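You operate a simulated robot arm through the tools that you are given. There is no shell and no other tool. Be economical: measure what you need, move in short steps, check, and stop when the job is done.

The job below is to be done with a simulated two-armed robot. You get a single attempt, and the scene is never put back.

## Task
Fetch the black collar and set it on the far end of the right table. Take the black cord end and put it on the round template. Turn the red jig knob to 3. Open the left black door, put the purple banded block on the shelf in the left black cupboard and shut the door again. Pick up the blue paper roll with one hand, pass it to the other hand and put it on the panel of the light box. The order is free. Set down upright: purple banded block, blue paper roll.

Only the result counts: the job must be done as asked and must still hold three seconds after the hand-in. Knocking over, shifting, dropping, spilling or breaking anything else fails it.

## Robot
Two 7-joint arms with two-finger parallel grippers on one trunk, on a base that drives. Base frame: it is fixed to the floor where the robot stands at the start and does not move with it; the origin is under the middle of the robot, x ahead of it, y to its left, z up; the surface under the hand at the start is at about z = 0.88. Lengths are in m, angles in degrees, forces in N, time in s.
The left shoulder is at the start at [0.06, 0.143, 0.931], the right one opposite. With the tool pointing down near the work surface each hand reaches from about 0.3 to 0.72 m from the robot's upright axis, wherever it stands, measured 20 degrees to its own side. Places, roughly: black collar (5x5x2 cm) [0.7, 0.1, 0.9]; black cord end [0.75, 1.5, 1]; blue paper roll (8x8x10 cm) [0.1, -6.5, 0.8]; far end of the right table [1.1, 1.3, 0.9]; left black door [-2.4, 1.7, 0.5]; panel of the light box (24x25 cm) [3.3, -6.32, 0.9]; purple banded block (5x5x11 cm) [-2.5, 2.4, 1.1]; red jig knob [1.1, 3.1, 0.9]; round template (10x10x1 cm) [0.9, 1, 0.9]; shelf in the left black cupboard [-2.7, 1.7, 0.6]. Payload 1.57 kg a hand.
Tool frame (each hand has its own): the origin (TCP) lies between the finger pads and is the grasp point; the fingertips stand 0.03 m ahead of it; z points along the fingers, y is the line along which they close. The gripper opens to 0.11 m. The fingers are 0.024 m wide and 0.012 m thick; the gripper's body (0.048 by 0.112 m) begins 0.078 m behind the TCP.
Orientation is that of the tool frame in the base frame, as a unit quaternion [x, y, z, w]. With the fingers straight down and closing along the base's y, the tool's x points along the base's -x, its y along +y and its z along -z.

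## Interface
- The arms move only by the tool step_arm. It takes "left_plan", "right_plan" or both (then of equal length, played together; a hand with none holds still); each is a list of rows, each a list of 7 numbers: the closure, from 0 (fully open) to 1 (shut), then the shift along the tool's x, y, z in mm, then the turn, a rotation vector about the tool's x, y, z in degrees. In form: [[claw, tx, ty, tz, rx, ry, rz], ...]. A call has 1 to 12 rows; each row shifts and turns the commanded pose from where the row before left it, along the tool's axes as they then stand. Rows are played at 5 a second. More than 0.05 m and 8.6 degrees between two rows, or a gripper value outside its range, and nothing of the call is played. A pose out of reach is approached as far as the arm can. The call stops where the force on the tool passes 40 N (or 10 N more than at its start, if that is more) or the arm is blocked; 0.2 s more then pass. Each finger travels about 0.045 m/s and halts on what it meets, pressing with about 25 N; the grip force reading is that of the motor and also rises with nothing between the fingers. The clock runs only during rows and for 0.2 s after the last one: add rows that do not move to give the fingers time. It gives the time, the measured TCP pose, the force on the tool (base axes), the opening and the grip force at its end, in the units of the frame above (readings bear some noise), with the torque about the TCP (base axes, N m) and any sound that the robot's microphone picked up.
- Cameras (640 x 400 px; columns grow to the right, rows downward): "scene" is now at [0.0485, 0.0306, 1.5461]; the picture's right is [0.37, -0.93, 0.00], its down [-0.65, -0.26, -0.71] and it looks along [0.66, 0.26, -0.70] (base axes); focal length 268 px, centre (320, 200). "left" rides on the left gripper at [0.07, -0.016, -0.141] in its tool frame; the picture's right is [0.23, 0.97, 0.00], its down [-0.86, 0.20, -0.48] and it looks along [-0.47, 0.11, 0.88] (tool axes); focal length 222 px, centre (320, 200). "right" rides on the right gripper at [0.07, 0.016, -0.141] in its tool frame; the picture's right is [-0.23, 0.97, 0.00], its down [-0.86, -0.20, -0.48] and it looks along [-0.47, -0.11, 0.88] (tool axes); focal length 222 px, centre (320, 200). There is no depth. A picture from a camera that has moved, and an enlarged one, comes with that camera's place and axes in the base frame and with its lens.
- camera(camera): a new picture of that camera. No time passes.
- lift_body(by): slides the trunk up (or, below 0, down) by that many m; the arms and the scene camera ride with it, the base frame stays. It gives what a move gives, with no picture.
- steer(legs): drives the robot by 1 to 6 legs, each [ahead, left, turn to the left] in m, m and degrees, along the robot's own axes; the way and the turn of a leg run together, so that a leg with both is an arc; at most 1.5 m and 180 degrees a leg. The arms and the cameras ride along, it lands a little off, and it stops where it bumps. It gives what a move gives.
- turn_head(pan, tilt): turns the head with the scene camera to pan (to the left, within 86 degrees either way) and tilt (down, from -29 to 69), counted from straight ahead of the robot. It gives what a move gives.
- close_up(camera, box): a new picture of the part [left, top, right, bottom] of that camera's present view, enlarged. No time passes.
- sign_off(): hands the job in; it is judged then, once.

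Go step by step. Nothing tells you exact positions but the pictures and the camera data: compare them with the known pose of the tool, close in by small moves and look again before you grip or let go. The budget is 186 turns and 154 pictures, counting those below and the enlarged ones. Unless the task says otherwise, let go and move clear before handing in.

The tools are called after "Call:" as a command line: name --argument value ..., lists and objects as JSON in quotes. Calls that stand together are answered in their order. step_arm: Moves the arms, as the interface text tells. Its arguments: {"type":"object","properties":{"left_plan":{"type":"array"},"right_plan":{"type":"array"}},"required":[]} The other tools are called the same way: lift_body (by) slides the trunk up or down; steer (legs) drives the base; turn_head (pan, tilt) turns the head that bears the scene camera; camera (camera) takes a picture; close_up (camera, box) takes an enlarged picture of a part of a camera's view; sign_off () hands the job in.

At the start:

```text
clock: 0.0
left_tcp_pos: [0.4179, 0.3212, 1.11]
left_tcp_rot: [0.0, 1.0, -0.001, -0.001]
left_force: [0.0, -0.2, 0.2]
left_wrist_torque: [0.0, -0.01, -0.02]
left_opening: 0.1099
left_finger_force: 0.0
right_tcp_pos: [0.4566, -0.0691, 1.1183]
right_tcp_rot: [0.0, 1.0, 0.0, 0.0]
right_force: [0.4, -0.1, 0.1]
right_wrist_torque: [0.01, 0.0, -0.01]
right_opening: 0.1099
right_finger_force: 0.1
trunk travel left (down, up): [-0.53, 0.06]
robot x, y, heading: [0.0001, -0.0, 0.2]
head pan, tilt: [21.6, 44.4]
```

scene: 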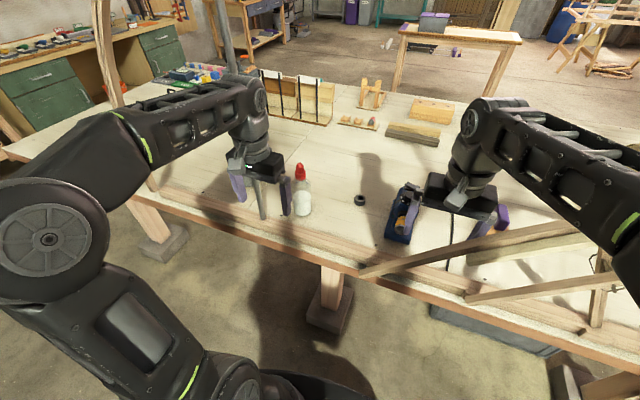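
right: 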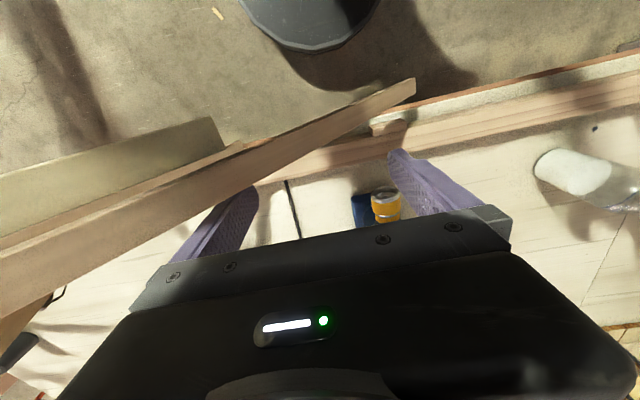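
left: 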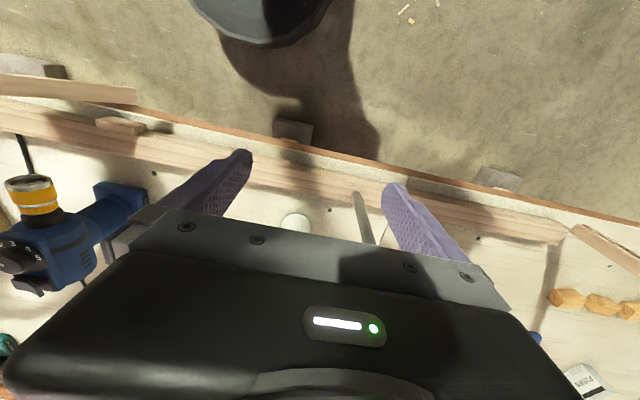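

The collar shows near the middle of the bench, around (0.72, 0.14). I'll look closer at it and at the left part of the bench.

Call:
close_up --camera "scene" --box '[280, 140, 440, 240]'

Call:
turn_head --pan 50 --tilt 25

Call:
camera --camera "scene"

```text
4.00 times, centred on (360, 190) of scene
camera zoom: at [0.0485, 0.0306, 1.5461], right [0.37, -0.93, 0.0], down [-0.65, -0.26, -0.71], along [0.66, 0.26, -0.7], focal length 1070 px, centre (160, 240)
```

zoom: 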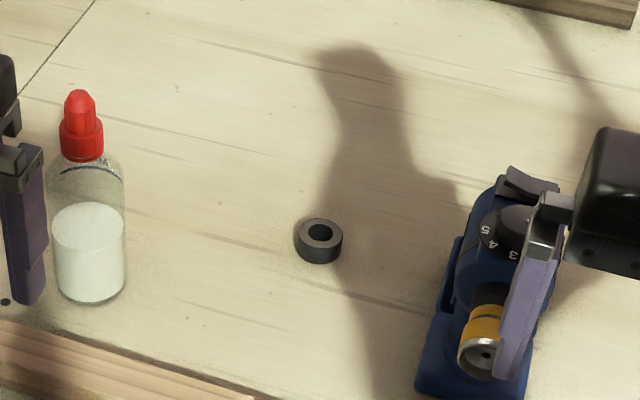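

```text
clock: 0.9
left_tcp_pos: [0.4173, 0.3207, 1.1085]
left_tcp_rot: [-0.001, 1.0, 0.0, 0.0]
left_force: [-1.1, 0.2, -0.2]
left_wrist_torque: [-0.02, -0.02, 0.01]
left_opening: 0.1103
left_finger_force: 0.1
right_tcp_pos: [0.4557, -0.0698, 1.1184]
right_tcp_rot: [-0.001, 1.0, 0.0, 0.001]
right_force: [-0.7, -0.2, 0.6]
right_wrist_torque: [0.0, 0.0, 0.0]
right_opening: 0.1099
right_finger_force: 0.1
trunk travel left (down, up): [-0.53, 0.06]
robot x, y, heading: [0.0013, 0.0001, -0.3]
head pan, tilt: [50.0, 25.0]
```

```text
149 pictures are left
camera scene: at [0.0317, 0.071, 1.5758], right [0.77, -0.64, 0.0], down [-0.27, -0.32, -0.91], along [0.58, 0.69, -0.42], focal length 268 px, centre (320, 200)
```

scene: 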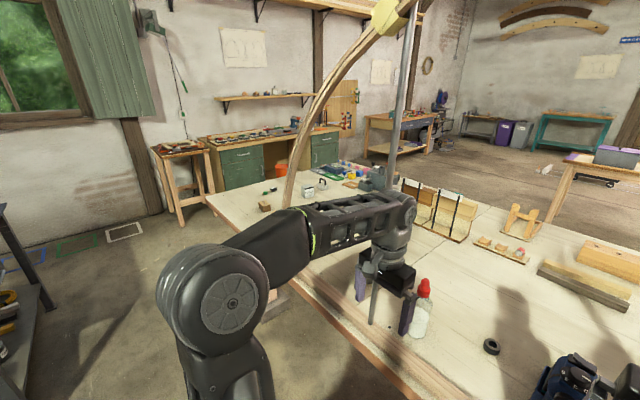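

The collar is at about (0.72, 0.15). Now a closer look at the left end of the bench with the template and cord.

Call:
close_up --camera "scene" --box '[200, 130, 420, 267]'

Call:
close_up --camera "scene" --box '[390, 150, 640, 306]'

```text
2.91 times, centred on (310, 198) of scene
camera zoom: at [0.0317, 0.071, 1.5758], right [0.77, -0.64, 0.0], down [-0.27, -0.32, -0.91], along [0.58, 0.69, -0.42], focal length 779 px, centre (349, 204)
```

zoom: 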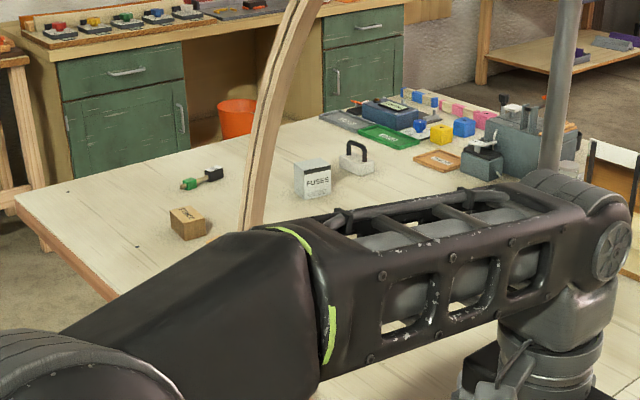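

```text
2.56 times, centred on (515, 228) of scene
camera zoom: at [0.0317, 0.071, 1.5758], right [0.77, -0.64, 0.0], down [-0.27, -0.32, -0.91], along [0.58, 0.69, -0.42], focal length 685 px, centre (-179, 128)
```

zoom: 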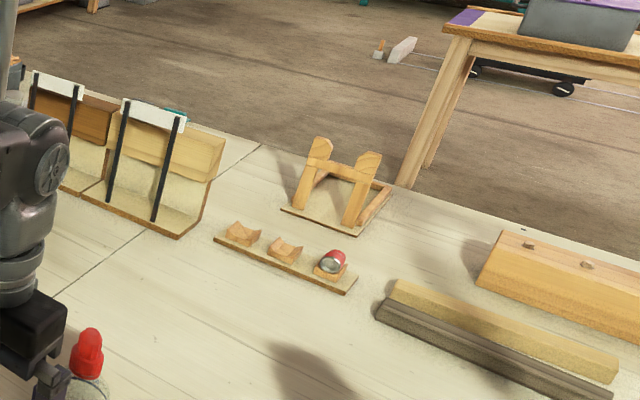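

I plan to drive left a bit and ahead so that the right hand can take the collar. I'll go left first, then ahead, clear of the glue bottle near (0.6, 0.31).

Call:
steer --legs '[[0, 0.2, 0], [0.12, 0, 0]]'

Call:
turn_head --pan 0 --tilt 50

Call:
camera --camera "scene"

Call:
camera --camera "right"

```text
clock: 3.4
left_tcp_pos: [0.5357, 0.5217, 1.1081]
left_tcp_rot: [-0.002, 1.0, 0.0, 0.0]
left_force: [0.5, -0.2, 0.2]
left_wrist_torque: [0.01, 0.06, -0.02]
left_opening: 0.1099
left_finger_force: 0.1
right_tcp_pos: [0.5765, 0.1324, 1.1186]
right_tcp_rot: [-0.002, 1.0, -0.001, 0.0]
right_force: [0.2, 0.4, 0.5]
right_wrist_torque: [-0.01, 0.07, 0.01]
right_opening: 0.1099
right_finger_force: 0.0
trunk travel left (down, up): [-0.53, 0.06]
robot x, y, heading: [0.1147, 0.1996, 0.1]
head pan, tilt: [50.0, 25.0]
```

```text
clock: 4.5
left_tcp_pos: [0.5337, 0.5217, 1.1086]
left_tcp_rot: [-0.002, 1.0, 0.001, 0.0]
left_force: [-0.8, 0.8, 0.9]
left_wrist_torque: [-0.03, 0.01, -0.03]
left_opening: 0.1098
left_finger_force: 0.1
right_tcp_pos: [0.5752, 0.1305, 1.1187]
right_tcp_rot: [-0.001, 1.0, 0.0, 0.001]
right_force: [-0.6, -0.2, 0.4]
right_wrist_torque: [-0.02, -0.01, 0.02]
right_opening: 0.1101
right_finger_force: 0.1
trunk travel left (down, up): [-0.53, 0.06]
robot x, y, heading: [0.1193, 0.2006, 0.4]
head pan, tilt: [0.0, 50.0]
```

```text
146 pictures are left
camera scene: at [0.1677, 0.1998, 1.5384], right [0.0, -1.0, 0.0], down [-0.77, 0.0, -0.64], along [0.64, 0.0, -0.77], focal length 268 px, centre (320, 200)
```

scene: 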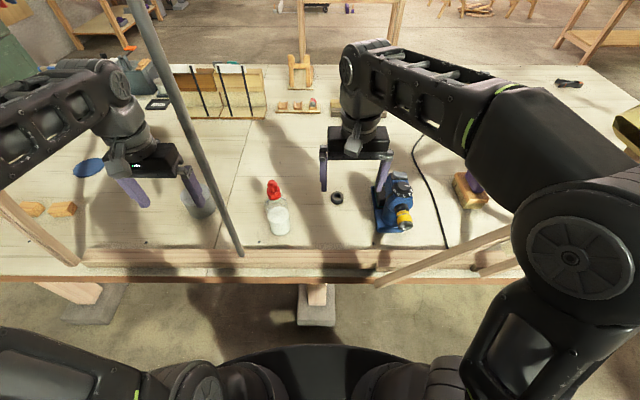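

```text
145 pictures are left
camera right: at [0.5053, 0.1473, 1.2597], right [0.22, 0.97, 0.0], down [0.85, -0.2, 0.48], along [0.47, -0.11, -0.88], focal length 222 px, centre (320, 200)
```

right: 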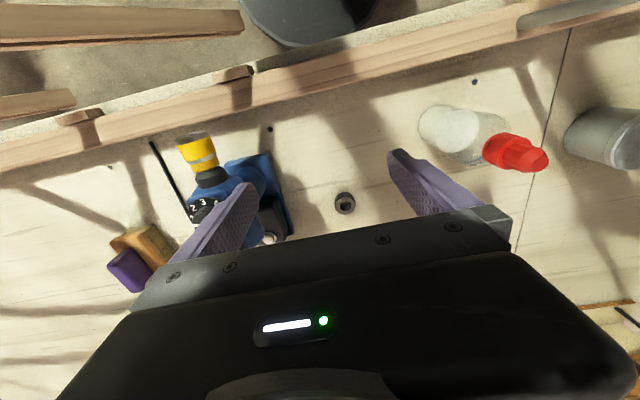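

A vertical pipe stands on the front edge near (0.53, 0.42) and an arch foot near (0.49, 0.85). The arms must be pulled back from these when driving. The collar is at (0.718, 0.146); I move the right hand above it.

Call:
step_arm --right_plan '[[0.2, -48, 5, 0, 0, 0, 0], [0.25, -48, 5, 0, 0, 0, 0], [0.25, -47, 5.5, 20, 0, 0, 0], [0.25, 0, 0, 45, 0, 0, 0], [0.25, 0, 0, 45, 0, 0, 0], [0.25, 0, 0, 0, 0, 0, 0]]'

Call:
camera --camera "right"

Call:
camera --camera "scene"

```text
refused: row 3 steps farther than a row can; nothing moved
```

```text
144 pictures are left
camera right: at [0.5053, 0.1473, 1.2597], right [0.22, 0.97, 0.0], down [0.85, -0.2, 0.48], along [0.47, -0.11, -0.88], focal length 222 px, centre (320, 200)
```

right: 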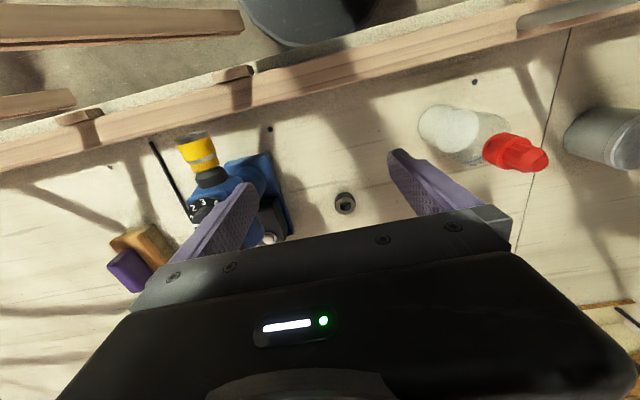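

```text
143 pictures are left
camera scene: at [0.1677, 0.1998, 1.5384], right [0.0, -1.0, 0.0], down [-0.77, 0.0, -0.64], along [0.64, 0.0, -0.77], focal length 268 px, centre (320, 200)
```

scene: 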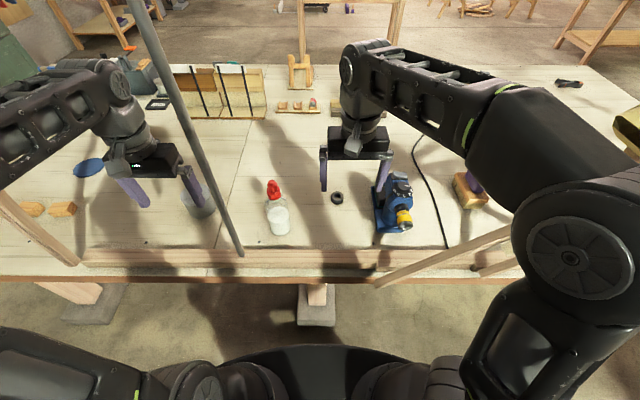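

The row was too long; I split it into smaller steps.

Call:
step_arm --right_plan '[[0.2, -36, 4, 0, 0, 0, 0], [0.25, -36, 4, 0, 0, 0, 0], [0.25, -36, 4, 0, 0, 0, 0], [0.25, -35, 3.5, 0, 0, 0, 0], [0.25, 0, 0, 45, 0, 0, 0], [0.25, 0, 0, 45, 0, 0, 0], [0.25, 0, 0, 20, 0, 0, 0], [0.25, 0, 0, 0, 0, 0, 0]]'

Call:
camera --camera "right"

```text
clock: 6.3
left_tcp_pos: [0.5346, 0.5211, 1.1086]
left_tcp_rot: [-0.002, 1.0, 0.0, 0.0]
left_force: [-0.8, -0.1, -0.1]
left_wrist_torque: [0.01, -0.02, -0.02]
left_opening: 0.1101
left_finger_force: 0.0
right_tcp_pos: [0.5873, 0.1326, 1.0087]
right_tcp_rot: [-0.002, 1.0, 0.0, 0.0]
right_force: [-1.1, -0.1, -0.2]
right_wrist_torque: [-0.01, 0.04, -0.01]
right_opening: 0.0824
right_finger_force: 0.1
right hand out of reach, approached as far as the arm can: row 1, 2, 3, 4
trunk travel left (down, up): [-0.53, 0.06]
robot x, y, heading: [0.1211, 0.1986, 0.3]
head pan, tilt: [0.0, 50.0]
```

```text
142 pictures are left
camera right: at [0.518, 0.1492, 1.1499], right [0.22, 0.97, 0.0], down [0.86, -0.2, 0.48], along [0.47, -0.11, -0.88], focal length 222 px, centre (320, 200)
```

right: 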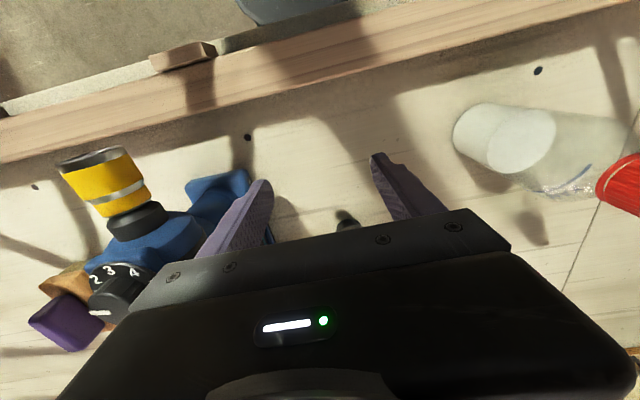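

Reach was limited at that height. Now lower, I try the forward move again.

Call:
step_arm --right_plan '[[0.25, 0, 0, 35, 0, 0, 0], [0.25, -40, 4, 0, 0, 0, 0], [0.25, -40, 4, 0, 0, 0, 0], [0.25, -40, 4, 0, 0, 0, 0], [0.25, -10, 1, 0, 0, 0, 0], [0.25, 0, 0, 0, 0, 0, 0]]'

Call:
camera --camera "right"

Call:
close_up --camera "scene" --box '[240, 100, 440, 250]'

```text
clock: 7.7
left_tcp_pos: [0.5348, 0.522, 1.1092]
left_tcp_rot: [-0.002, 1.0, 0.0, 0.0]
left_force: [0.2, -0.5, -1.1]
left_wrist_torque: [-0.02, 0.02, -0.02]
left_opening: 0.11
left_finger_force: 0.0
right_tcp_pos: [0.7162, 0.1478, 0.9764]
right_tcp_rot: [-0.003, 1.0, 0.0, 0.001]
right_force: [-0.5, -0.1, 0.0]
right_wrist_torque: [0.01, -0.03, 0.0]
right_opening: 0.0825
right_finger_force: 0.0
trunk travel left (down, up): [-0.53, 0.06]
robot x, y, heading: [0.1218, 0.1997, 0.2]
head pan, tilt: [0.0, 50.0]
```

```text
141 pictures are left
camera right: at [0.6476, 0.1624, 1.1168], right [0.22, 0.97, 0.0], down [0.86, -0.2, 0.48], along [0.47, -0.11, -0.88], focal length 222 px, centre (320, 200)
```

right: 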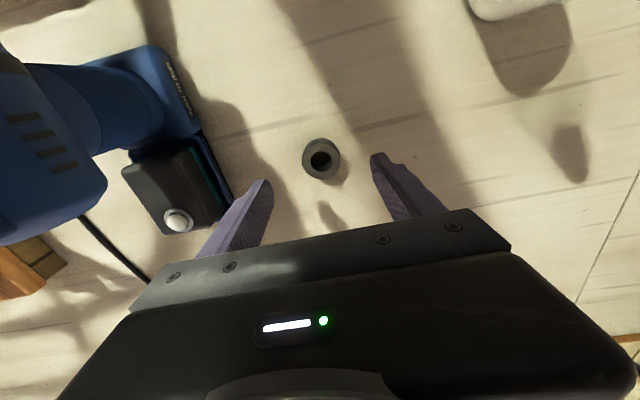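

```text
2.67 times, centred on (340, 175) of scene
camera zoom: at [0.1679, 0.1998, 1.5383], right [0.0, -1.0, 0.0], down [-0.77, 0.0, -0.64], along [0.64, 0.0, -0.77], focal length 714 px, centre (267, 267)
```

zoom: 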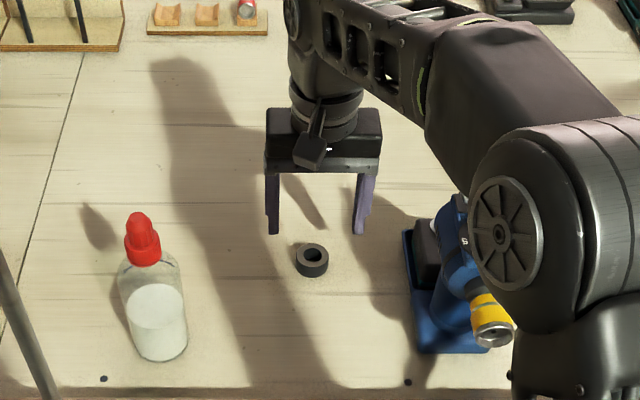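

The hand is right over the collar. I descend and grip.

Call:
step_arm --right_plan '[[0.25, -1, 0, 35, 0, 0, 0], [0.25, -1, 0, 25, 0, 0, 0], [0.6, 0, 0, 0, 0, 0, 0], [0.9, 0, 0, 0, 0, 0, 0], [0.9, 0, 0, 0, 0, 0, 0], [0.9, 0, 0, 0, 0, 0, 0], [0.9, 0, 0, 0, 0, 0, 0]]'

Call:
close_up --camera "right" --box '[200, 100, 440, 250]'

```text
clock: 9.3
left_tcp_pos: [0.5349, 0.5219, 1.1096]
left_tcp_rot: [-0.002, 1.0, 0.0, 0.0]
left_force: [0.7, -0.6, -0.3]
left_wrist_torque: [-0.02, 0.0, -0.01]
left_opening: 0.1102
left_finger_force: 0.1
right_tcp_pos: [0.719, 0.1454, 0.9154]
right_tcp_rot: [-0.001, 1.0, 0.0, 0.001]
right_force: [0.3, 0.0, 0.4]
right_wrist_torque: [0.01, 0.05, 0.0]
right_opening: 0.0412
right_finger_force: 24.8
trunk travel left (down, up): [-0.53, 0.06]
robot x, y, heading: [0.1175, 0.2007, 0.3]
head pan, tilt: [0.0, 50.0]
```

```text
2.67 times, centred on (320, 175) of right
camera zoom: at [0.6498, 0.1619, 1.0566], right [0.22, 0.97, 0.0], down [0.86, -0.2, 0.48], along [0.47, -0.11, -0.88], focal length 592 px, centre (320, 267)
```

zoom: 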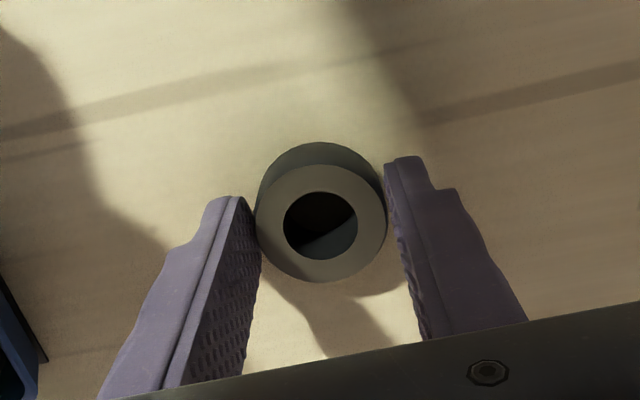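

Collar gripped (41 mm). I lift, draw the hand back, then reverse and drive left along the bench.

Call:
step_arm --right_plan '[[0.9, 0, 0, -40, 0, 0, 0], [0.9, 0, 0, -40, 0, 0, 0], [0.9, 45, 0, 0, 0, 0, 0], [0.9, 45, 0, 0, 0, 0, 0], [0.9, 45, 0, 0, 0, 0, 0], [0.9, 45, 0, -10, 0, 0, 0], [0.9, 45, 0, -20, 0, 0, 0], [0.9, 40, 0, -25, 0, 0, 0], [0.9, 20, 0, -40, 0, 0, 0], [0.9, 0, 0, -30, 0, 0, 0]]'

Call:
steer --legs '[[-0.22, 0, 0], [0, 0.95, 0]]'

Call:
turn_head --pan 0 --tilt 30

Call:
camera --camera "scene"

```text
clock: 11.5
left_tcp_pos: [0.5344, 0.5221, 1.1094]
left_tcp_rot: [-0.002, 1.0, 0.001, -0.001]
left_force: [-0.2, -0.6, -0.8]
left_wrist_torque: [0.01, 0.0, 0.0]
left_opening: 0.11
left_finger_force: 0.0
right_tcp_pos: [0.4328, 0.1474, 1.1155]
right_tcp_rot: [0.0, 1.0, 0.004, 0.002]
right_force: [0.4, 0.1, -0.5]
right_wrist_torque: [-0.01, -0.03, -0.02]
right_opening: 0.0415
right_finger_force: 25.3
right hand out of reach, approached as far as the arm can: row 10
trunk travel left (down, up): [-0.53, 0.06]
robot x, y, heading: [0.1169, 0.2, 0.3]
head pan, tilt: [0.0, 50.0]
```

```text
clock: 17.8
left_tcp_pos: [0.3225, 1.481, 1.1085]
left_tcp_rot: [0.005, 1.0, 0.0, 0.001]
left_force: [0.5, -0.1, 0.7]
left_wrist_torque: [-0.01, -0.02, -0.01]
left_opening: 0.1096
left_finger_force: 0.1
right_tcp_pos: [0.2178, 1.1075, 1.1167]
right_tcp_rot: [0.005, 1.0, 0.004, 0.002]
right_force: [-0.7, 0.7, -1.3]
right_wrist_torque: [0.0, -0.01, -0.01]
right_opening: 0.0409
right_finger_force: 24.6
trunk travel left (down, up): [-0.53, 0.06]
robot x, y, heading: [-0.0954, 1.1677, -0.4]
head pan, tilt: [0.0, 50.0]
```

```text
clock: 18.7
left_tcp_pos: [0.3235, 1.4804, 1.1096]
left_tcp_rot: [0.005, 1.0, 0.0, 0.0]
left_force: [1.0, 0.2, 0.0]
left_wrist_torque: [0.0, 0.0, 0.02]
left_opening: 0.1099
left_finger_force: 0.1
right_tcp_pos: [0.2163, 1.1058, 1.1159]
right_tcp_rot: [0.006, 1.0, 0.004, 0.001]
right_force: [0.2, 0.4, -1.7]
right_wrist_torque: [0.0, 0.02, 0.01]
right_opening: 0.0412
right_finger_force: 25.5
trunk travel left (down, up): [-0.53, 0.06]
robot x, y, heading: [-0.0983, 1.1659, -0.5]
head pan, tilt: [0.0, 30.0]
```

```text
138 pictures are left
camera scene: at [-0.0348, 1.1636, 1.5678], right [-0.01, -1.0, 0.0], down [-0.5, 0.0, -0.87], along [0.87, -0.01, -0.5], focal length 268 px, centre (320, 200)
```

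scene: 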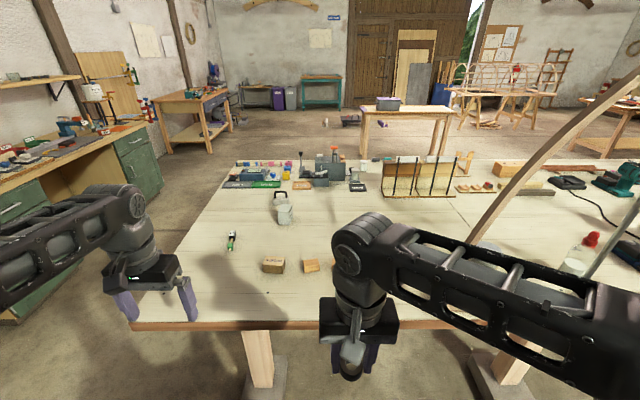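

The template (blue disc) lies around (0.84, 1.0), behind the right arm. I zoom in on the clutter at the left end.

Call:
close_up --camera "scene" --box '[180, 150, 400, 290]'

Call:
close_up --camera "scene" --box '[210, 180, 310, 280]'

```text
2.86 times, centred on (290, 220) of scene
camera zoom: at [-0.0348, 1.1636, 1.5678], right [-0.01, -1.0, 0.0], down [-0.5, 0.0, -0.87], along [0.87, -0.01, -0.5], focal length 765 px, centre (406, 143)
```

zoom: 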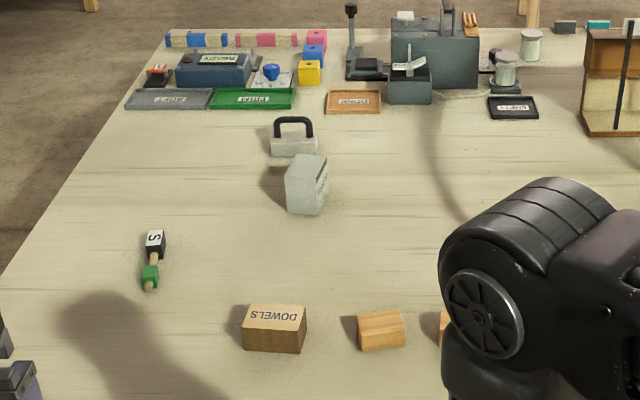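

```text
4.00 times, centred on (260, 230) of scene
camera zoom: at [-0.0348, 1.1636, 1.5678], right [-0.01, -1.0, 0.0], down [-0.5, 0.0, -0.87], along [0.87, -0.01, -0.5], focal length 1070 px, centre (560, 80)
```

zoom: 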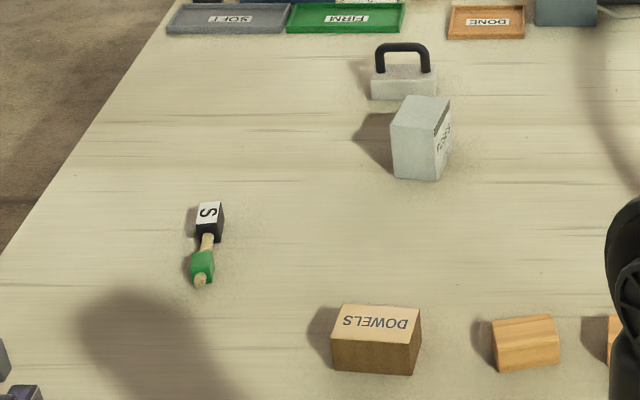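

The cord (black "S" end) lies near (0.84, 1.51), and a padlock and a FUSES box stand near the far-end spot. The far end is best reached from behind the bench, so I drive around the left end with the collar.

Call:
steer --legs '[[0, 1.13, 0], [1.5, 0, 0], [0.6, 0, 0], [0, 0, 180]]'

Call:
camera --camera "scene"

```text
clock: 42.0
left_tcp_pos: [1.6294, 1.8893, 1.1084]
left_tcp_rot: [1.0, -0.006, 0.001, -0.001]
left_force: [0.3, -0.2, 0.0]
left_wrist_torque: [-0.01, 0.02, 0.01]
left_opening: 0.11
left_finger_force: 0.1
right_tcp_pos: [1.7362, 2.2631, 1.1153]
right_tcp_rot: [1.0, -0.007, -0.001, 0.005]
right_force: [0.4, 0.0, -1.7]
right_wrist_torque: [0.01, -0.05, -0.01]
right_opening: 0.0409
right_finger_force: 25.1
trunk travel left (down, up): [-0.53, 0.06]
robot x, y, heading: [2.0471, 2.2009, 179.2]
head pan, tilt: [0.0, 30.0]
```

```text
135 pictures are left
camera scene: at [1.9921, 2.2062, 1.5679], right [0.01, 1.0, 0.0], down [0.5, -0.01, -0.87], along [-0.87, 0.01, -0.5], focal length 268 px, centre (320, 200)
```

scene: 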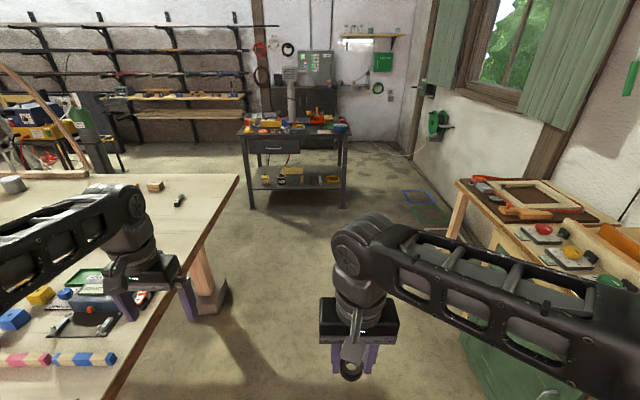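

The robot is behind and left of the bench. I raise the trunk, tuck the left hand back, and slide along behind the bench to y ≈ 1.3.

Call:
lift_body --by 0.06

Call:
step_arm --left_plan '[[0, 45, 0, 0, 0, 0, 0], [0, 45, 0, 0, 0, 0, 0], [0, 45, 0, 0, 0, 0, 0], [0, 35, 0, 0, 0, 0, 0]]'

Call:
steer --legs '[[0, 0.9, 0.8]]'

Call:
camera --camera "scene"

```text
clock: 43.0
left_tcp_pos: [1.629, 1.8894, 1.1688]
left_tcp_rot: [1.0, -0.007, 0.0, 0.0]
left_force: [0.7, 0.0, 0.6]
left_wrist_torque: [-0.02, 0.02, 0.0]
left_opening: 0.1101
left_finger_force: 0.0
right_tcp_pos: [1.7349, 2.2623, 1.1761]
right_tcp_rot: [1.0, -0.007, -0.002, 0.004]
right_force: [-0.3, -0.4, -1.7]
right_wrist_torque: [0.0, -0.01, 0.01]
right_opening: 0.041
right_finger_force: 25.1
trunk travel left (down, up): [-0.59, 0.0]
robot x, y, heading: [2.0499, 2.2069, 179.3]
head pan, tilt: [0.0, 30.0]
```

```text
clock: 44.0
left_tcp_pos: [1.7974, 1.8907, 1.1695]
left_tcp_rot: [1.0, -0.007, 0.001, 0.001]
left_force: [-0.7, 1.0, 0.1]
left_wrist_torque: [-0.01, 0.0, -0.01]
left_opening: 0.1103
left_finger_force: 0.0
right_tcp_pos: [1.7369, 2.2645, 1.175]
right_tcp_rot: [1.0, -0.008, -0.002, 0.004]
right_force: [0.3, -0.1, -1.2]
right_wrist_torque: [-0.06, 0.01, 0.0]
right_opening: 0.0411
right_finger_force: 25.3
trunk travel left (down, up): [-0.59, 0.0]
robot x, y, heading: [2.049, 2.2055, 179.3]
head pan, tilt: [0.0, 30.0]
```

```text
clock: 48.8
left_tcp_pos: [1.7911, 0.9603, 1.1681]
left_tcp_rot: [1.0, -0.002, 0.0, 0.0]
left_force: [0.0, -0.4, -0.2]
left_wrist_torque: [0.02, 0.0, 0.02]
left_opening: 0.11
left_finger_force: 0.1
right_tcp_pos: [1.7281, 1.3346, 1.1746]
right_tcp_rot: [1.0, -0.004, -0.002, 0.003]
right_force: [0.4, 0.2, -1.2]
right_wrist_torque: [0.03, 0.0, -0.03]
right_opening: 0.0412
right_finger_force: 24.7
trunk travel left (down, up): [-0.59, 0.0]
robot x, y, heading: [2.0403, 1.2794, 179.5]
head pan, tilt: [0.0, 30.0]
```

```text
134 pictures are left
camera scene: at [1.9841, 1.2788, 1.6279], right [0.01, 1.0, 0.0], down [0.5, 0.0, -0.87], along [-0.87, 0.01, -0.5], focal length 268 px, centre (320, 200)
```

scene: 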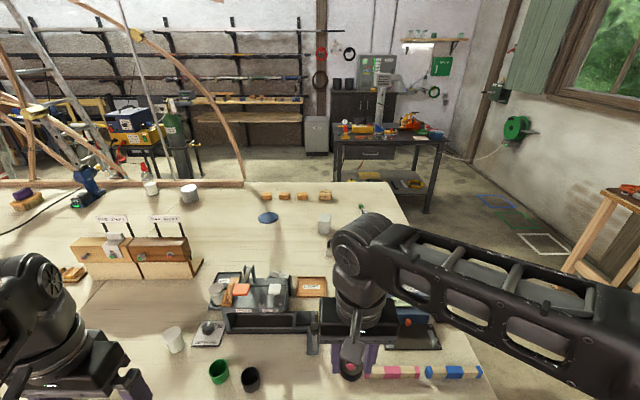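

I drive ahead so the target spot is within right-hand reach; the hands stay above z 1.13, over the small machines.

Call:
steer --legs '[[0.28, 0, 0]]'

Call:
turn_head --pan 0 --tilt 50

Call:
camera --camera "scene"

Call:
camera --camera "right"

```text
clock: 50.2
left_tcp_pos: [1.7565, 0.8197, 1.1684]
left_tcp_rot: [0.995, 0.102, 0.0, -0.002]
left_force: [0.0, -0.3, -0.5]
left_wrist_torque: [0.15, 0.0, 0.04]
left_opening: 0.1099
left_finger_force: 0.0
right_tcp_pos: [1.6174, 1.1726, 1.1754]
right_tcp_rot: [0.995, 0.102, -0.001, 0.002]
right_force: [-1.0, -1.6, -2.0]
right_wrist_torque: [0.11, 0.0, 0.02]
right_opening: 0.0414
right_finger_force: 25.0
trunk travel left (down, up): [-0.59, 0.0]
robot x, y, heading: [1.9362, 1.189, -168.3]
head pan, tilt: [0.0, 30.0]
stopped in leg 1: the robot was blocked; the commanded pose is now the measured one
```

```text
clock: 51.1
left_tcp_pos: [1.7587, 0.8228, 1.169]
left_tcp_rot: [0.995, 0.102, 0.0, 0.0]
left_force: [0.6, -0.1, -0.1]
left_wrist_torque: [0.01, -0.02, -0.02]
left_opening: 0.1101
left_finger_force: 0.2
right_tcp_pos: [1.6159, 1.1757, 1.1752]
right_tcp_rot: [0.995, 0.1, -0.002, 0.004]
right_force: [-0.2, -0.3, -1.3]
right_wrist_torque: [0.0, 0.0, 0.01]
right_opening: 0.041
right_finger_force: 25.0
trunk travel left (down, up): [-0.59, 0.0]
robot x, y, heading: [1.9356, 1.1886, -168.3]
head pan, tilt: [0.0, 50.0]
```

```text
133 pictures are left
camera scene: at [1.8924, 1.1776, 1.5984], right [-0.2, 0.98, 0.0], down [0.75, 0.16, -0.64], along [-0.63, -0.13, -0.77], focal length 268 px, centre (320, 200)
```

scene: 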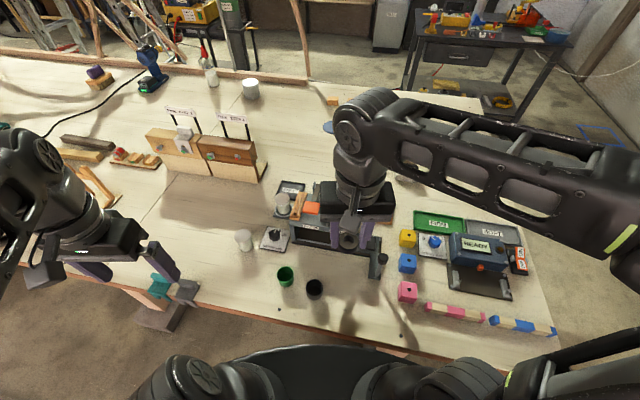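

```text
132 pictures are left
camera right: at [1.6895, 1.1752, 1.3167], right [-0.03, -1.0, 0.01], down [-0.88, 0.03, 0.48], along [-0.48, 0.01, -0.88], focal length 222 px, centre (320, 200)
```

right: 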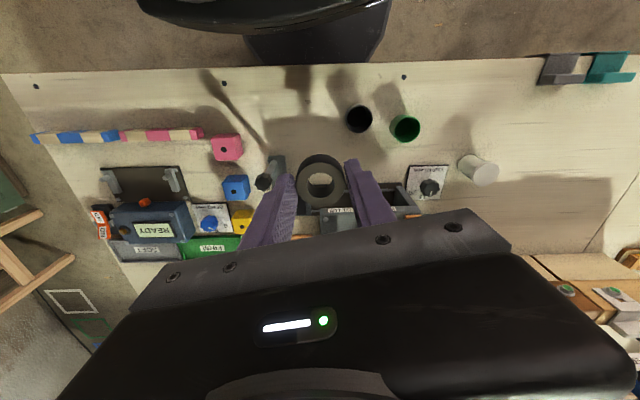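

The base bumped a rear table foot near y≈1.45, and the rear edge is actually at x≈1.71, too far from the target. I back out and approach from the table's left end instead.

Call:
steer --legs '[[-0.12, 0, 0], [0, 0, -11.7], [0, -1.1, 0], [0, 0, 90], [0, -0.75, 0]]'

Call:
camera --camera "scene"

```text
clock: 65.9
left_tcp_pos: [1.6289, 2.0561, 1.1692]
left_tcp_rot: [0.687, 0.726, 0.001, 0.001]
left_force: [0.5, -0.1, -0.6]
left_wrist_torque: [0.0, -0.01, 0.01]
left_opening: 0.1102
left_finger_force: 0.1
right_tcp_pos: [1.2592, 1.9692, 1.1749]
right_tcp_rot: [0.688, 0.725, 0.002, 0.004]
right_force: [0.0, 0.2, -1.9]
right_wrist_torque: [0.0, 0.0, -0.01]
right_opening: 0.0407
right_finger_force: 25.1
trunk travel left (down, up): [-0.59, 0.0]
robot x, y, heading: [1.2966, 2.2864, -87.1]
head pan, tilt: [0.0, 50.0]
```

```text
131 pictures are left
camera scene: at [1.3008, 2.2405, 1.5983], right [-1.0, -0.06, 0.0], down [-0.04, 0.76, -0.64], along [0.04, -0.64, -0.77], focal length 268 px, centre (320, 200)
```

scene: 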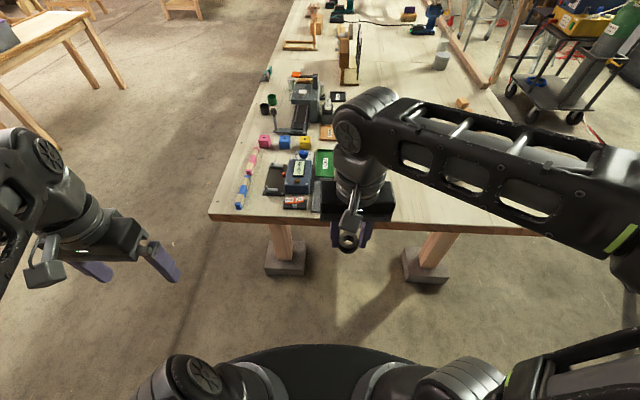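

Feet of the legs are well clear. I straighten the heading and drive up to the table's end.

Call:
steer --legs '[[0, 0, -2.9], [0.31, 0, 0]]'

Call:
camera --camera "scene"

Call:
camera --camera "right"

```text
clock: 68.4
left_tcp_pos: [1.6201, 1.7316, 1.1688]
left_tcp_rot: [0.705, 0.709, 0.001, 0.0]
left_force: [0.1, -0.4, -0.1]
left_wrist_torque: [0.01, 0.01, 0.01]
left_opening: 0.1101
left_finger_force: 0.0
right_tcp_pos: [1.2463, 1.6635, 1.1759]
right_tcp_rot: [0.706, 0.709, 0.002, 0.003]
right_force: [-0.2, 0.0, -1.1]
right_wrist_torque: [0.09, 0.01, -0.01]
right_opening: 0.0408
right_finger_force: 24.8
trunk travel left (down, up): [-0.59, 0.0]
robot x, y, heading: [1.2969, 1.9817, -89.6]
head pan, tilt: [0.0, 50.0]
```

```text
130 pictures are left
camera scene: at [1.3013, 1.9317, 1.5983], right [-1.0, -0.01, 0.0], down [-0.01, 0.77, -0.64], along [0.0, -0.64, -0.77], focal length 268 px, centre (320, 200)
```

scene: 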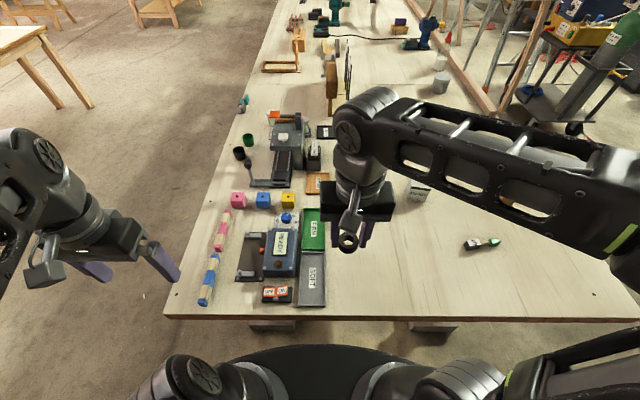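

```text
129 pictures are left
camera right: at [1.2617, 1.7339, 1.3165], right [0.97, -0.22, 0.01], down [-0.2, -0.85, 0.48], along [-0.1, -0.47, -0.88], focal length 222 px, centre (320, 200)
```

right: 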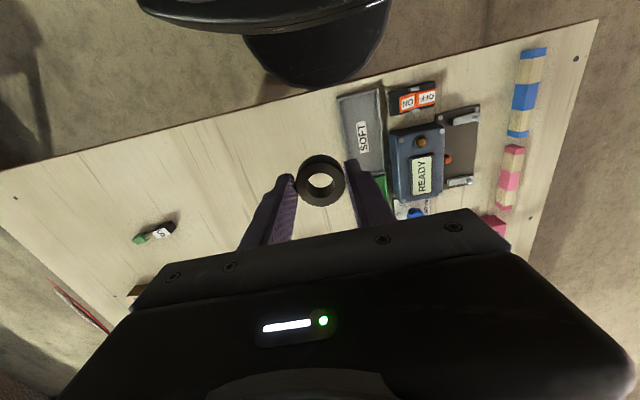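

The cord's S end is confirmed at (0.83, 1.51) on the table. I move the right hand partway toward the target and look for the padlock.

Call:
step_arm --right_plan '[[0.9, -30, -30, 10, 0, 0, 0], [0.9, -30, -30, 15, 0, 0, 0], [0.9, -30, -30, 15, 0, 0, 0], [0.9, -30, -30, 15, 0, 0, 0], [0.9, -30, -25, 15, 0, 0, 0], [0.9, 0, 0, 0, 0, 0, 0]]'

Call:
camera --camera "right"

Call:
close_up --camera "scene" --box '[260, 100, 520, 270]'

```text
clock: 69.8
left_tcp_pos: [1.6208, 1.7325, 1.1684]
left_tcp_rot: [0.705, 0.709, -0.001, 0.001]
left_force: [-0.8, 0.5, 0.0]
left_wrist_torque: [-0.01, 0.01, -0.02]
left_opening: 0.1098
left_finger_force: 0.0
right_tcp_pos: [1.1022, 1.5161, 1.1034]
right_tcp_rot: [0.706, 0.708, 0.0, 0.004]
right_force: [-1.4, 0.0, -1.3]
right_wrist_torque: [-0.01, -0.03, 0.01]
right_opening: 0.0411
right_finger_force: 25.0
trunk travel left (down, up): [-0.59, 0.0]
robot x, y, heading: [1.2985, 1.9793, -89.3]
head pan, tilt: [0.0, 50.0]
```

```text
128 pictures are left
camera right: at [1.1181, 1.5869, 1.245], right [0.97, -0.22, 0.01], down [-0.2, -0.85, 0.48], along [-0.1, -0.47, -0.88], focal length 222 px, centre (320, 200)
```

right: 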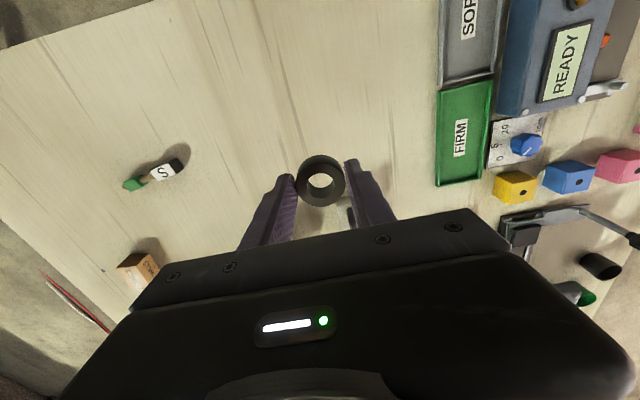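

```text
2.35 times, centred on (390, 185) of scene
camera zoom: at [1.3016, 1.9338, 1.5984], right [-1.0, -0.01, 0.0], down [-0.01, 0.77, -0.64], along [0.0, -0.64, -0.77], focal length 630 px, centre (155, 235)
```

zoom: 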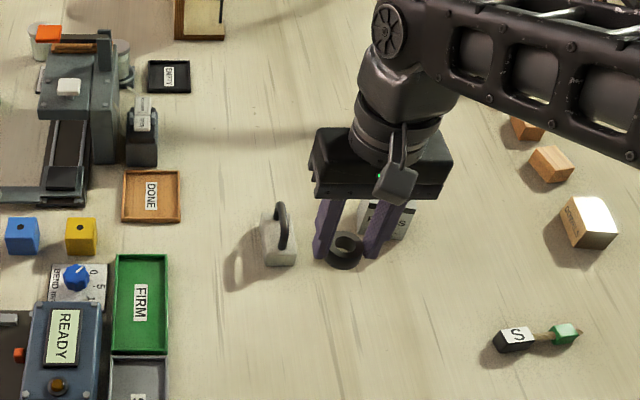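

Padlock spans x 1.10–1.155, y 1.31–1.385; FUSES box x 0.93–1.0, y 1.28–1.34. I aim for about (1.07, 1.26), going at a safe height after easing the base 3 cm ahead.

Call:
steer --legs '[[0.03, 0, 0]]'

Call:
step_arm --right_plan '[[0.9, 0, -20, 40, 0, 0, 0], [0.9, -10, -10, 40, 0, 0, 0], [0.9, -45, 0, 0, 0, 0, 0], [0.9, -45, 0, 0, 0, 0, 0], [0.9, -45, 0, 0, 0, 0, 0], [0.9, -45, 0, 0, 0, 0, 0], [0.9, -40, 0, 0, 0, 0, 0], [0.9, 0, 0, 0, 0, 0, 0]]'

Call:
camera --camera "right"

Call:
close_up --camera "scene" --box '[300, 100, 460, 250]'

```text
clock: 70.7
left_tcp_pos: [1.6201, 1.7009, 1.1691]
left_tcp_rot: [0.705, 0.709, 0.001, 0.0]
left_force: [0.0, -0.3, -0.2]
left_wrist_torque: [0.06, -0.01, -0.01]
left_opening: 0.11
left_finger_force: 0.1
right_tcp_pos: [1.103, 1.4853, 1.1021]
right_tcp_rot: [0.706, 0.708, 0.002, 0.003]
right_force: [-0.1, -0.5, -2.1]
right_wrist_torque: [0.04, -0.01, 0.01]
right_opening: 0.0408
right_finger_force: 24.9
trunk travel left (down, up): [-0.59, 0.0]
robot x, y, heading: [1.2999, 1.9492, -89.8]
head pan, tilt: [0.0, 50.0]
```

```text
clock: 72.5
left_tcp_pos: [1.6195, 1.7027, 1.1685]
left_tcp_rot: [0.706, 0.709, 0.002, 0.001]
left_force: [1.1, -0.5, 0.3]
left_wrist_torque: [0.01, 0.0, 0.01]
left_opening: 0.1101
left_finger_force: 0.1
right_tcp_pos: [1.074, 1.2765, 1.0245]
right_tcp_rot: [0.706, 0.708, 0.0, 0.004]
right_force: [-0.1, -0.5, -1.3]
right_wrist_torque: [0.04, 0.04, 0.0]
right_opening: 0.0407
right_finger_force: 25.0
right hand out of reach, approached as far as the arm can: row 7
trunk travel left (down, up): [-0.59, 0.0]
robot x, y, heading: [1.2977, 1.9539, -89.5]
head pan, tilt: [0.0, 50.0]
```

```text
126 pictures are left
camera right: at [1.0894, 1.3471, 1.1648], right [0.97, -0.22, 0.01], down [-0.2, -0.85, 0.48], along [-0.1, -0.47, -0.88], focal length 222 px, centre (320, 200)
```

right: 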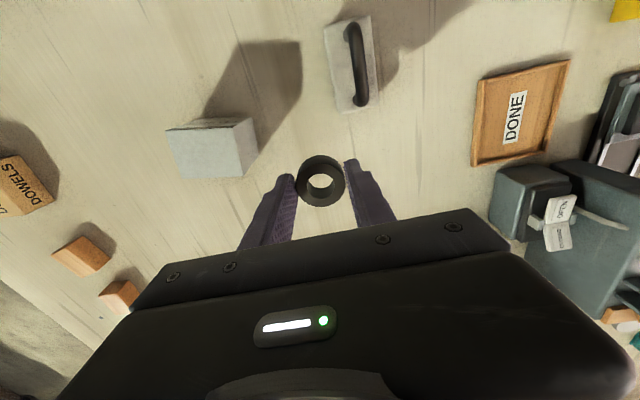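

```text
2.67 times, centred on (380, 175) of scene
camera zoom: at [1.3013, 1.9029, 1.5983], right [-1.0, -0.01, 0.0], down [0.0, 0.77, -0.64], along [0.0, -0.64, -0.77], focal length 714 px, centre (160, 267)
```

zoom: 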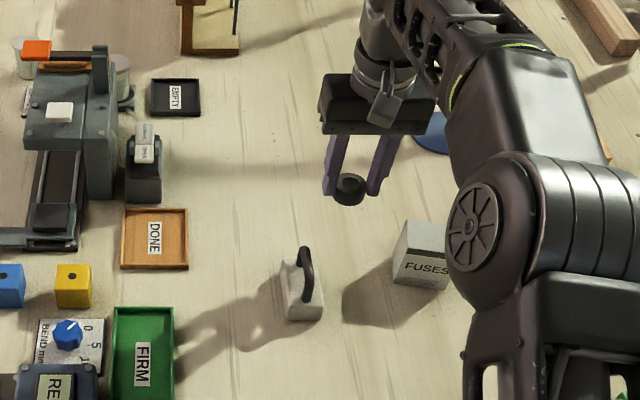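

The spot under the collar is free. I lower it to the table.

Call:
step_arm --right_plan '[[0.9, 0, 0, 40, 0, 0, 0], [0.9, 0, 0, 40, 0, 0, 0], [0.9, 0, 0, 26, 0, 0, 0], [0.9, 0, 0, 0, 0, 0, 0]]'

Call:
close_up --camera "scene" --box '[300, 100, 460, 250]'

```text
clock: 73.5
left_tcp_pos: [1.6188, 1.7031, 1.1694]
left_tcp_rot: [0.705, 0.709, 0.0, 0.001]
left_force: [0.2, -0.7, -0.3]
left_wrist_torque: [-0.02, -0.01, 0.0]
left_opening: 0.1099
left_finger_force: 0.1
right_tcp_pos: [1.0745, 1.277, 0.9194]
right_tcp_rot: [0.706, 0.708, 0.001, 0.004]
right_force: [-0.2, -0.1, -0.8]
right_wrist_torque: [0.02, 0.01, -0.02]
right_opening: 0.0407
right_finger_force: 25.0
trunk travel left (down, up): [-0.59, 0.0]
robot x, y, heading: [1.3007, 1.9506, -89.5]
head pan, tilt: [0.0, 50.0]
```

```text
2.67 times, centred on (380, 175) of scene
camera zoom: at [1.3014, 1.9036, 1.5983], right [-1.0, -0.01, 0.0], down [0.0, 0.77, -0.64], along [0.0, -0.64, -0.77], focal length 714 px, centre (160, 267)
```

zoom: 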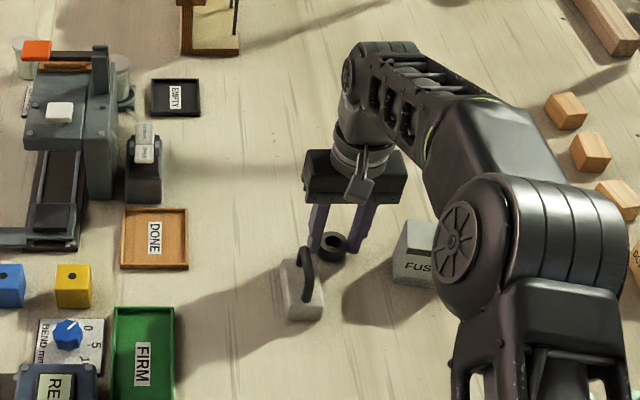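

Just above the surface; I lower 3 mm more, open slightly and lift away.

Call:
step_arm --right_plan '[[0.9, 0, 0, 3, 0, 0, 0], [0.5, 0, 0, 0, 0, 0, 0], [0.42, 0, 0, 0, 0, 0, 0], [0.42, 0, 0, -20, 0, 0, 0], [0.42, 0, 0, -40, 0, 0, 0], [0.42, 0, 0, -40, 0, 0, 0], [0.42, 40, 0, 0, 0, 0, 0], [0.42, 40, 0, 0, 0, 0, 0], [0.42, 40, 0, 0, 0, 0, 0], [0.42, 40, 0, -30, 0, 0, 0], [0.42, 40, 0, -40, 0, 0, 0], [0.1, 40, 0, -30, 0, 0, 0]]'

Call:
close_up --camera "scene" --box '[300, 100, 460, 250]'

Call:
camera --camera "right"

```text
refused: row 11 steps farther than a row can; nothing moved
```

```text
2.67 times, centred on (380, 175) of scene
camera zoom: at [1.3014, 1.9036, 1.5983], right [-1.0, -0.01, 0.0], down [0.0, 0.77, -0.64], along [0.0, -0.64, -0.77], focal length 714 px, centre (160, 267)
```

zoom: 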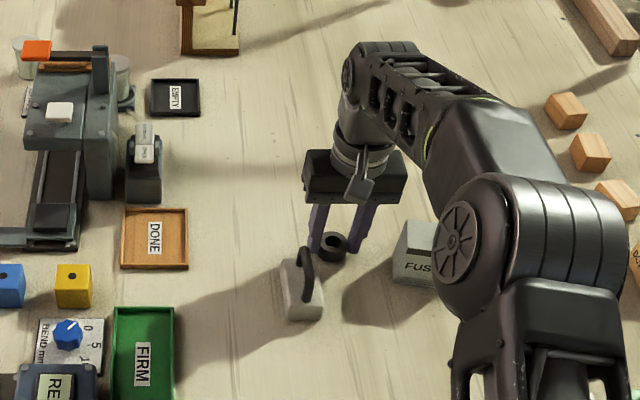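

```text
122 pictures are left
camera right: at [1.0911, 1.3471, 1.0601], right [0.97, -0.22, 0.01], down [-0.2, -0.85, 0.48], along [-0.1, -0.47, -0.88], focal length 222 px, centre (320, 200)
```

right: 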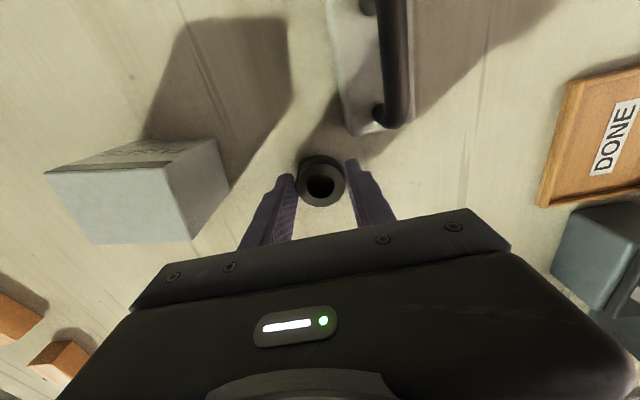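

Row too long again; I split it.

Call:
step_arm --right_plan '[[0.9, 0, 0, 3, 0, 0, 0], [0.5, 0, 0, 0, 0, 0, 0], [0.42, 0, 0, 0, 0, 0, 0], [0.42, 0, 0, -20, 0, 0, 0], [0.42, 0, 0, -40, 0, 0, 0], [0.42, 0, 0, -45, 0, 0, 0], [0.42, 0, 0, -40, 0, 0, 0], [0.42, 40, 0, 0, 0, 0, 0], [0.42, 40, 0, 0, 0, 0, 0], [0.42, 40, 0, -10, 0, 0, 0], [0.42, 40, 0, -10, 0, 0, 0], [0.1, 45, 0, 0, 0, 0, 0]]'

Call:
close_up --camera "scene" --box '[300, 100, 460, 250]'

```text
clock: 76.0
left_tcp_pos: [1.6197, 1.7032, 1.1697]
left_tcp_rot: [0.705, 0.709, 0.0, 0.001]
left_force: [-0.6, 0.1, 0.2]
left_wrist_torque: [-0.01, 0.03, 0.01]
left_opening: 0.1101
left_finger_force: 0.0
right_tcp_pos: [1.0771, 1.4848, 1.0421]
right_tcp_rot: [0.706, 0.708, 0.001, 0.004]
right_force: [1.2, -0.6, 0.4]
right_wrist_torque: [-0.03, 0.03, 0.01]
right_opening: 0.0978
right_finger_force: 0.1
right hand out of reach, approached as far as the arm can: row 7
trunk travel left (down, up): [-0.59, 0.0]
robot x, y, heading: [1.2985, 1.9504, -89.6]
head pan, tilt: [0.0, 50.0]
```

```text
2.67 times, centred on (380, 175) of scene
camera zoom: at [1.3012, 1.9053, 1.5984], right [-1.0, -0.01, 0.0], down [-0.01, 0.77, -0.64], along [0.0, -0.64, -0.77], focal length 714 px, centre (160, 267)
```

zoom: 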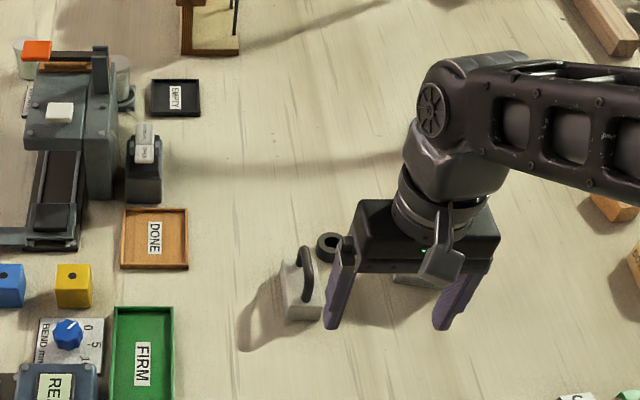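

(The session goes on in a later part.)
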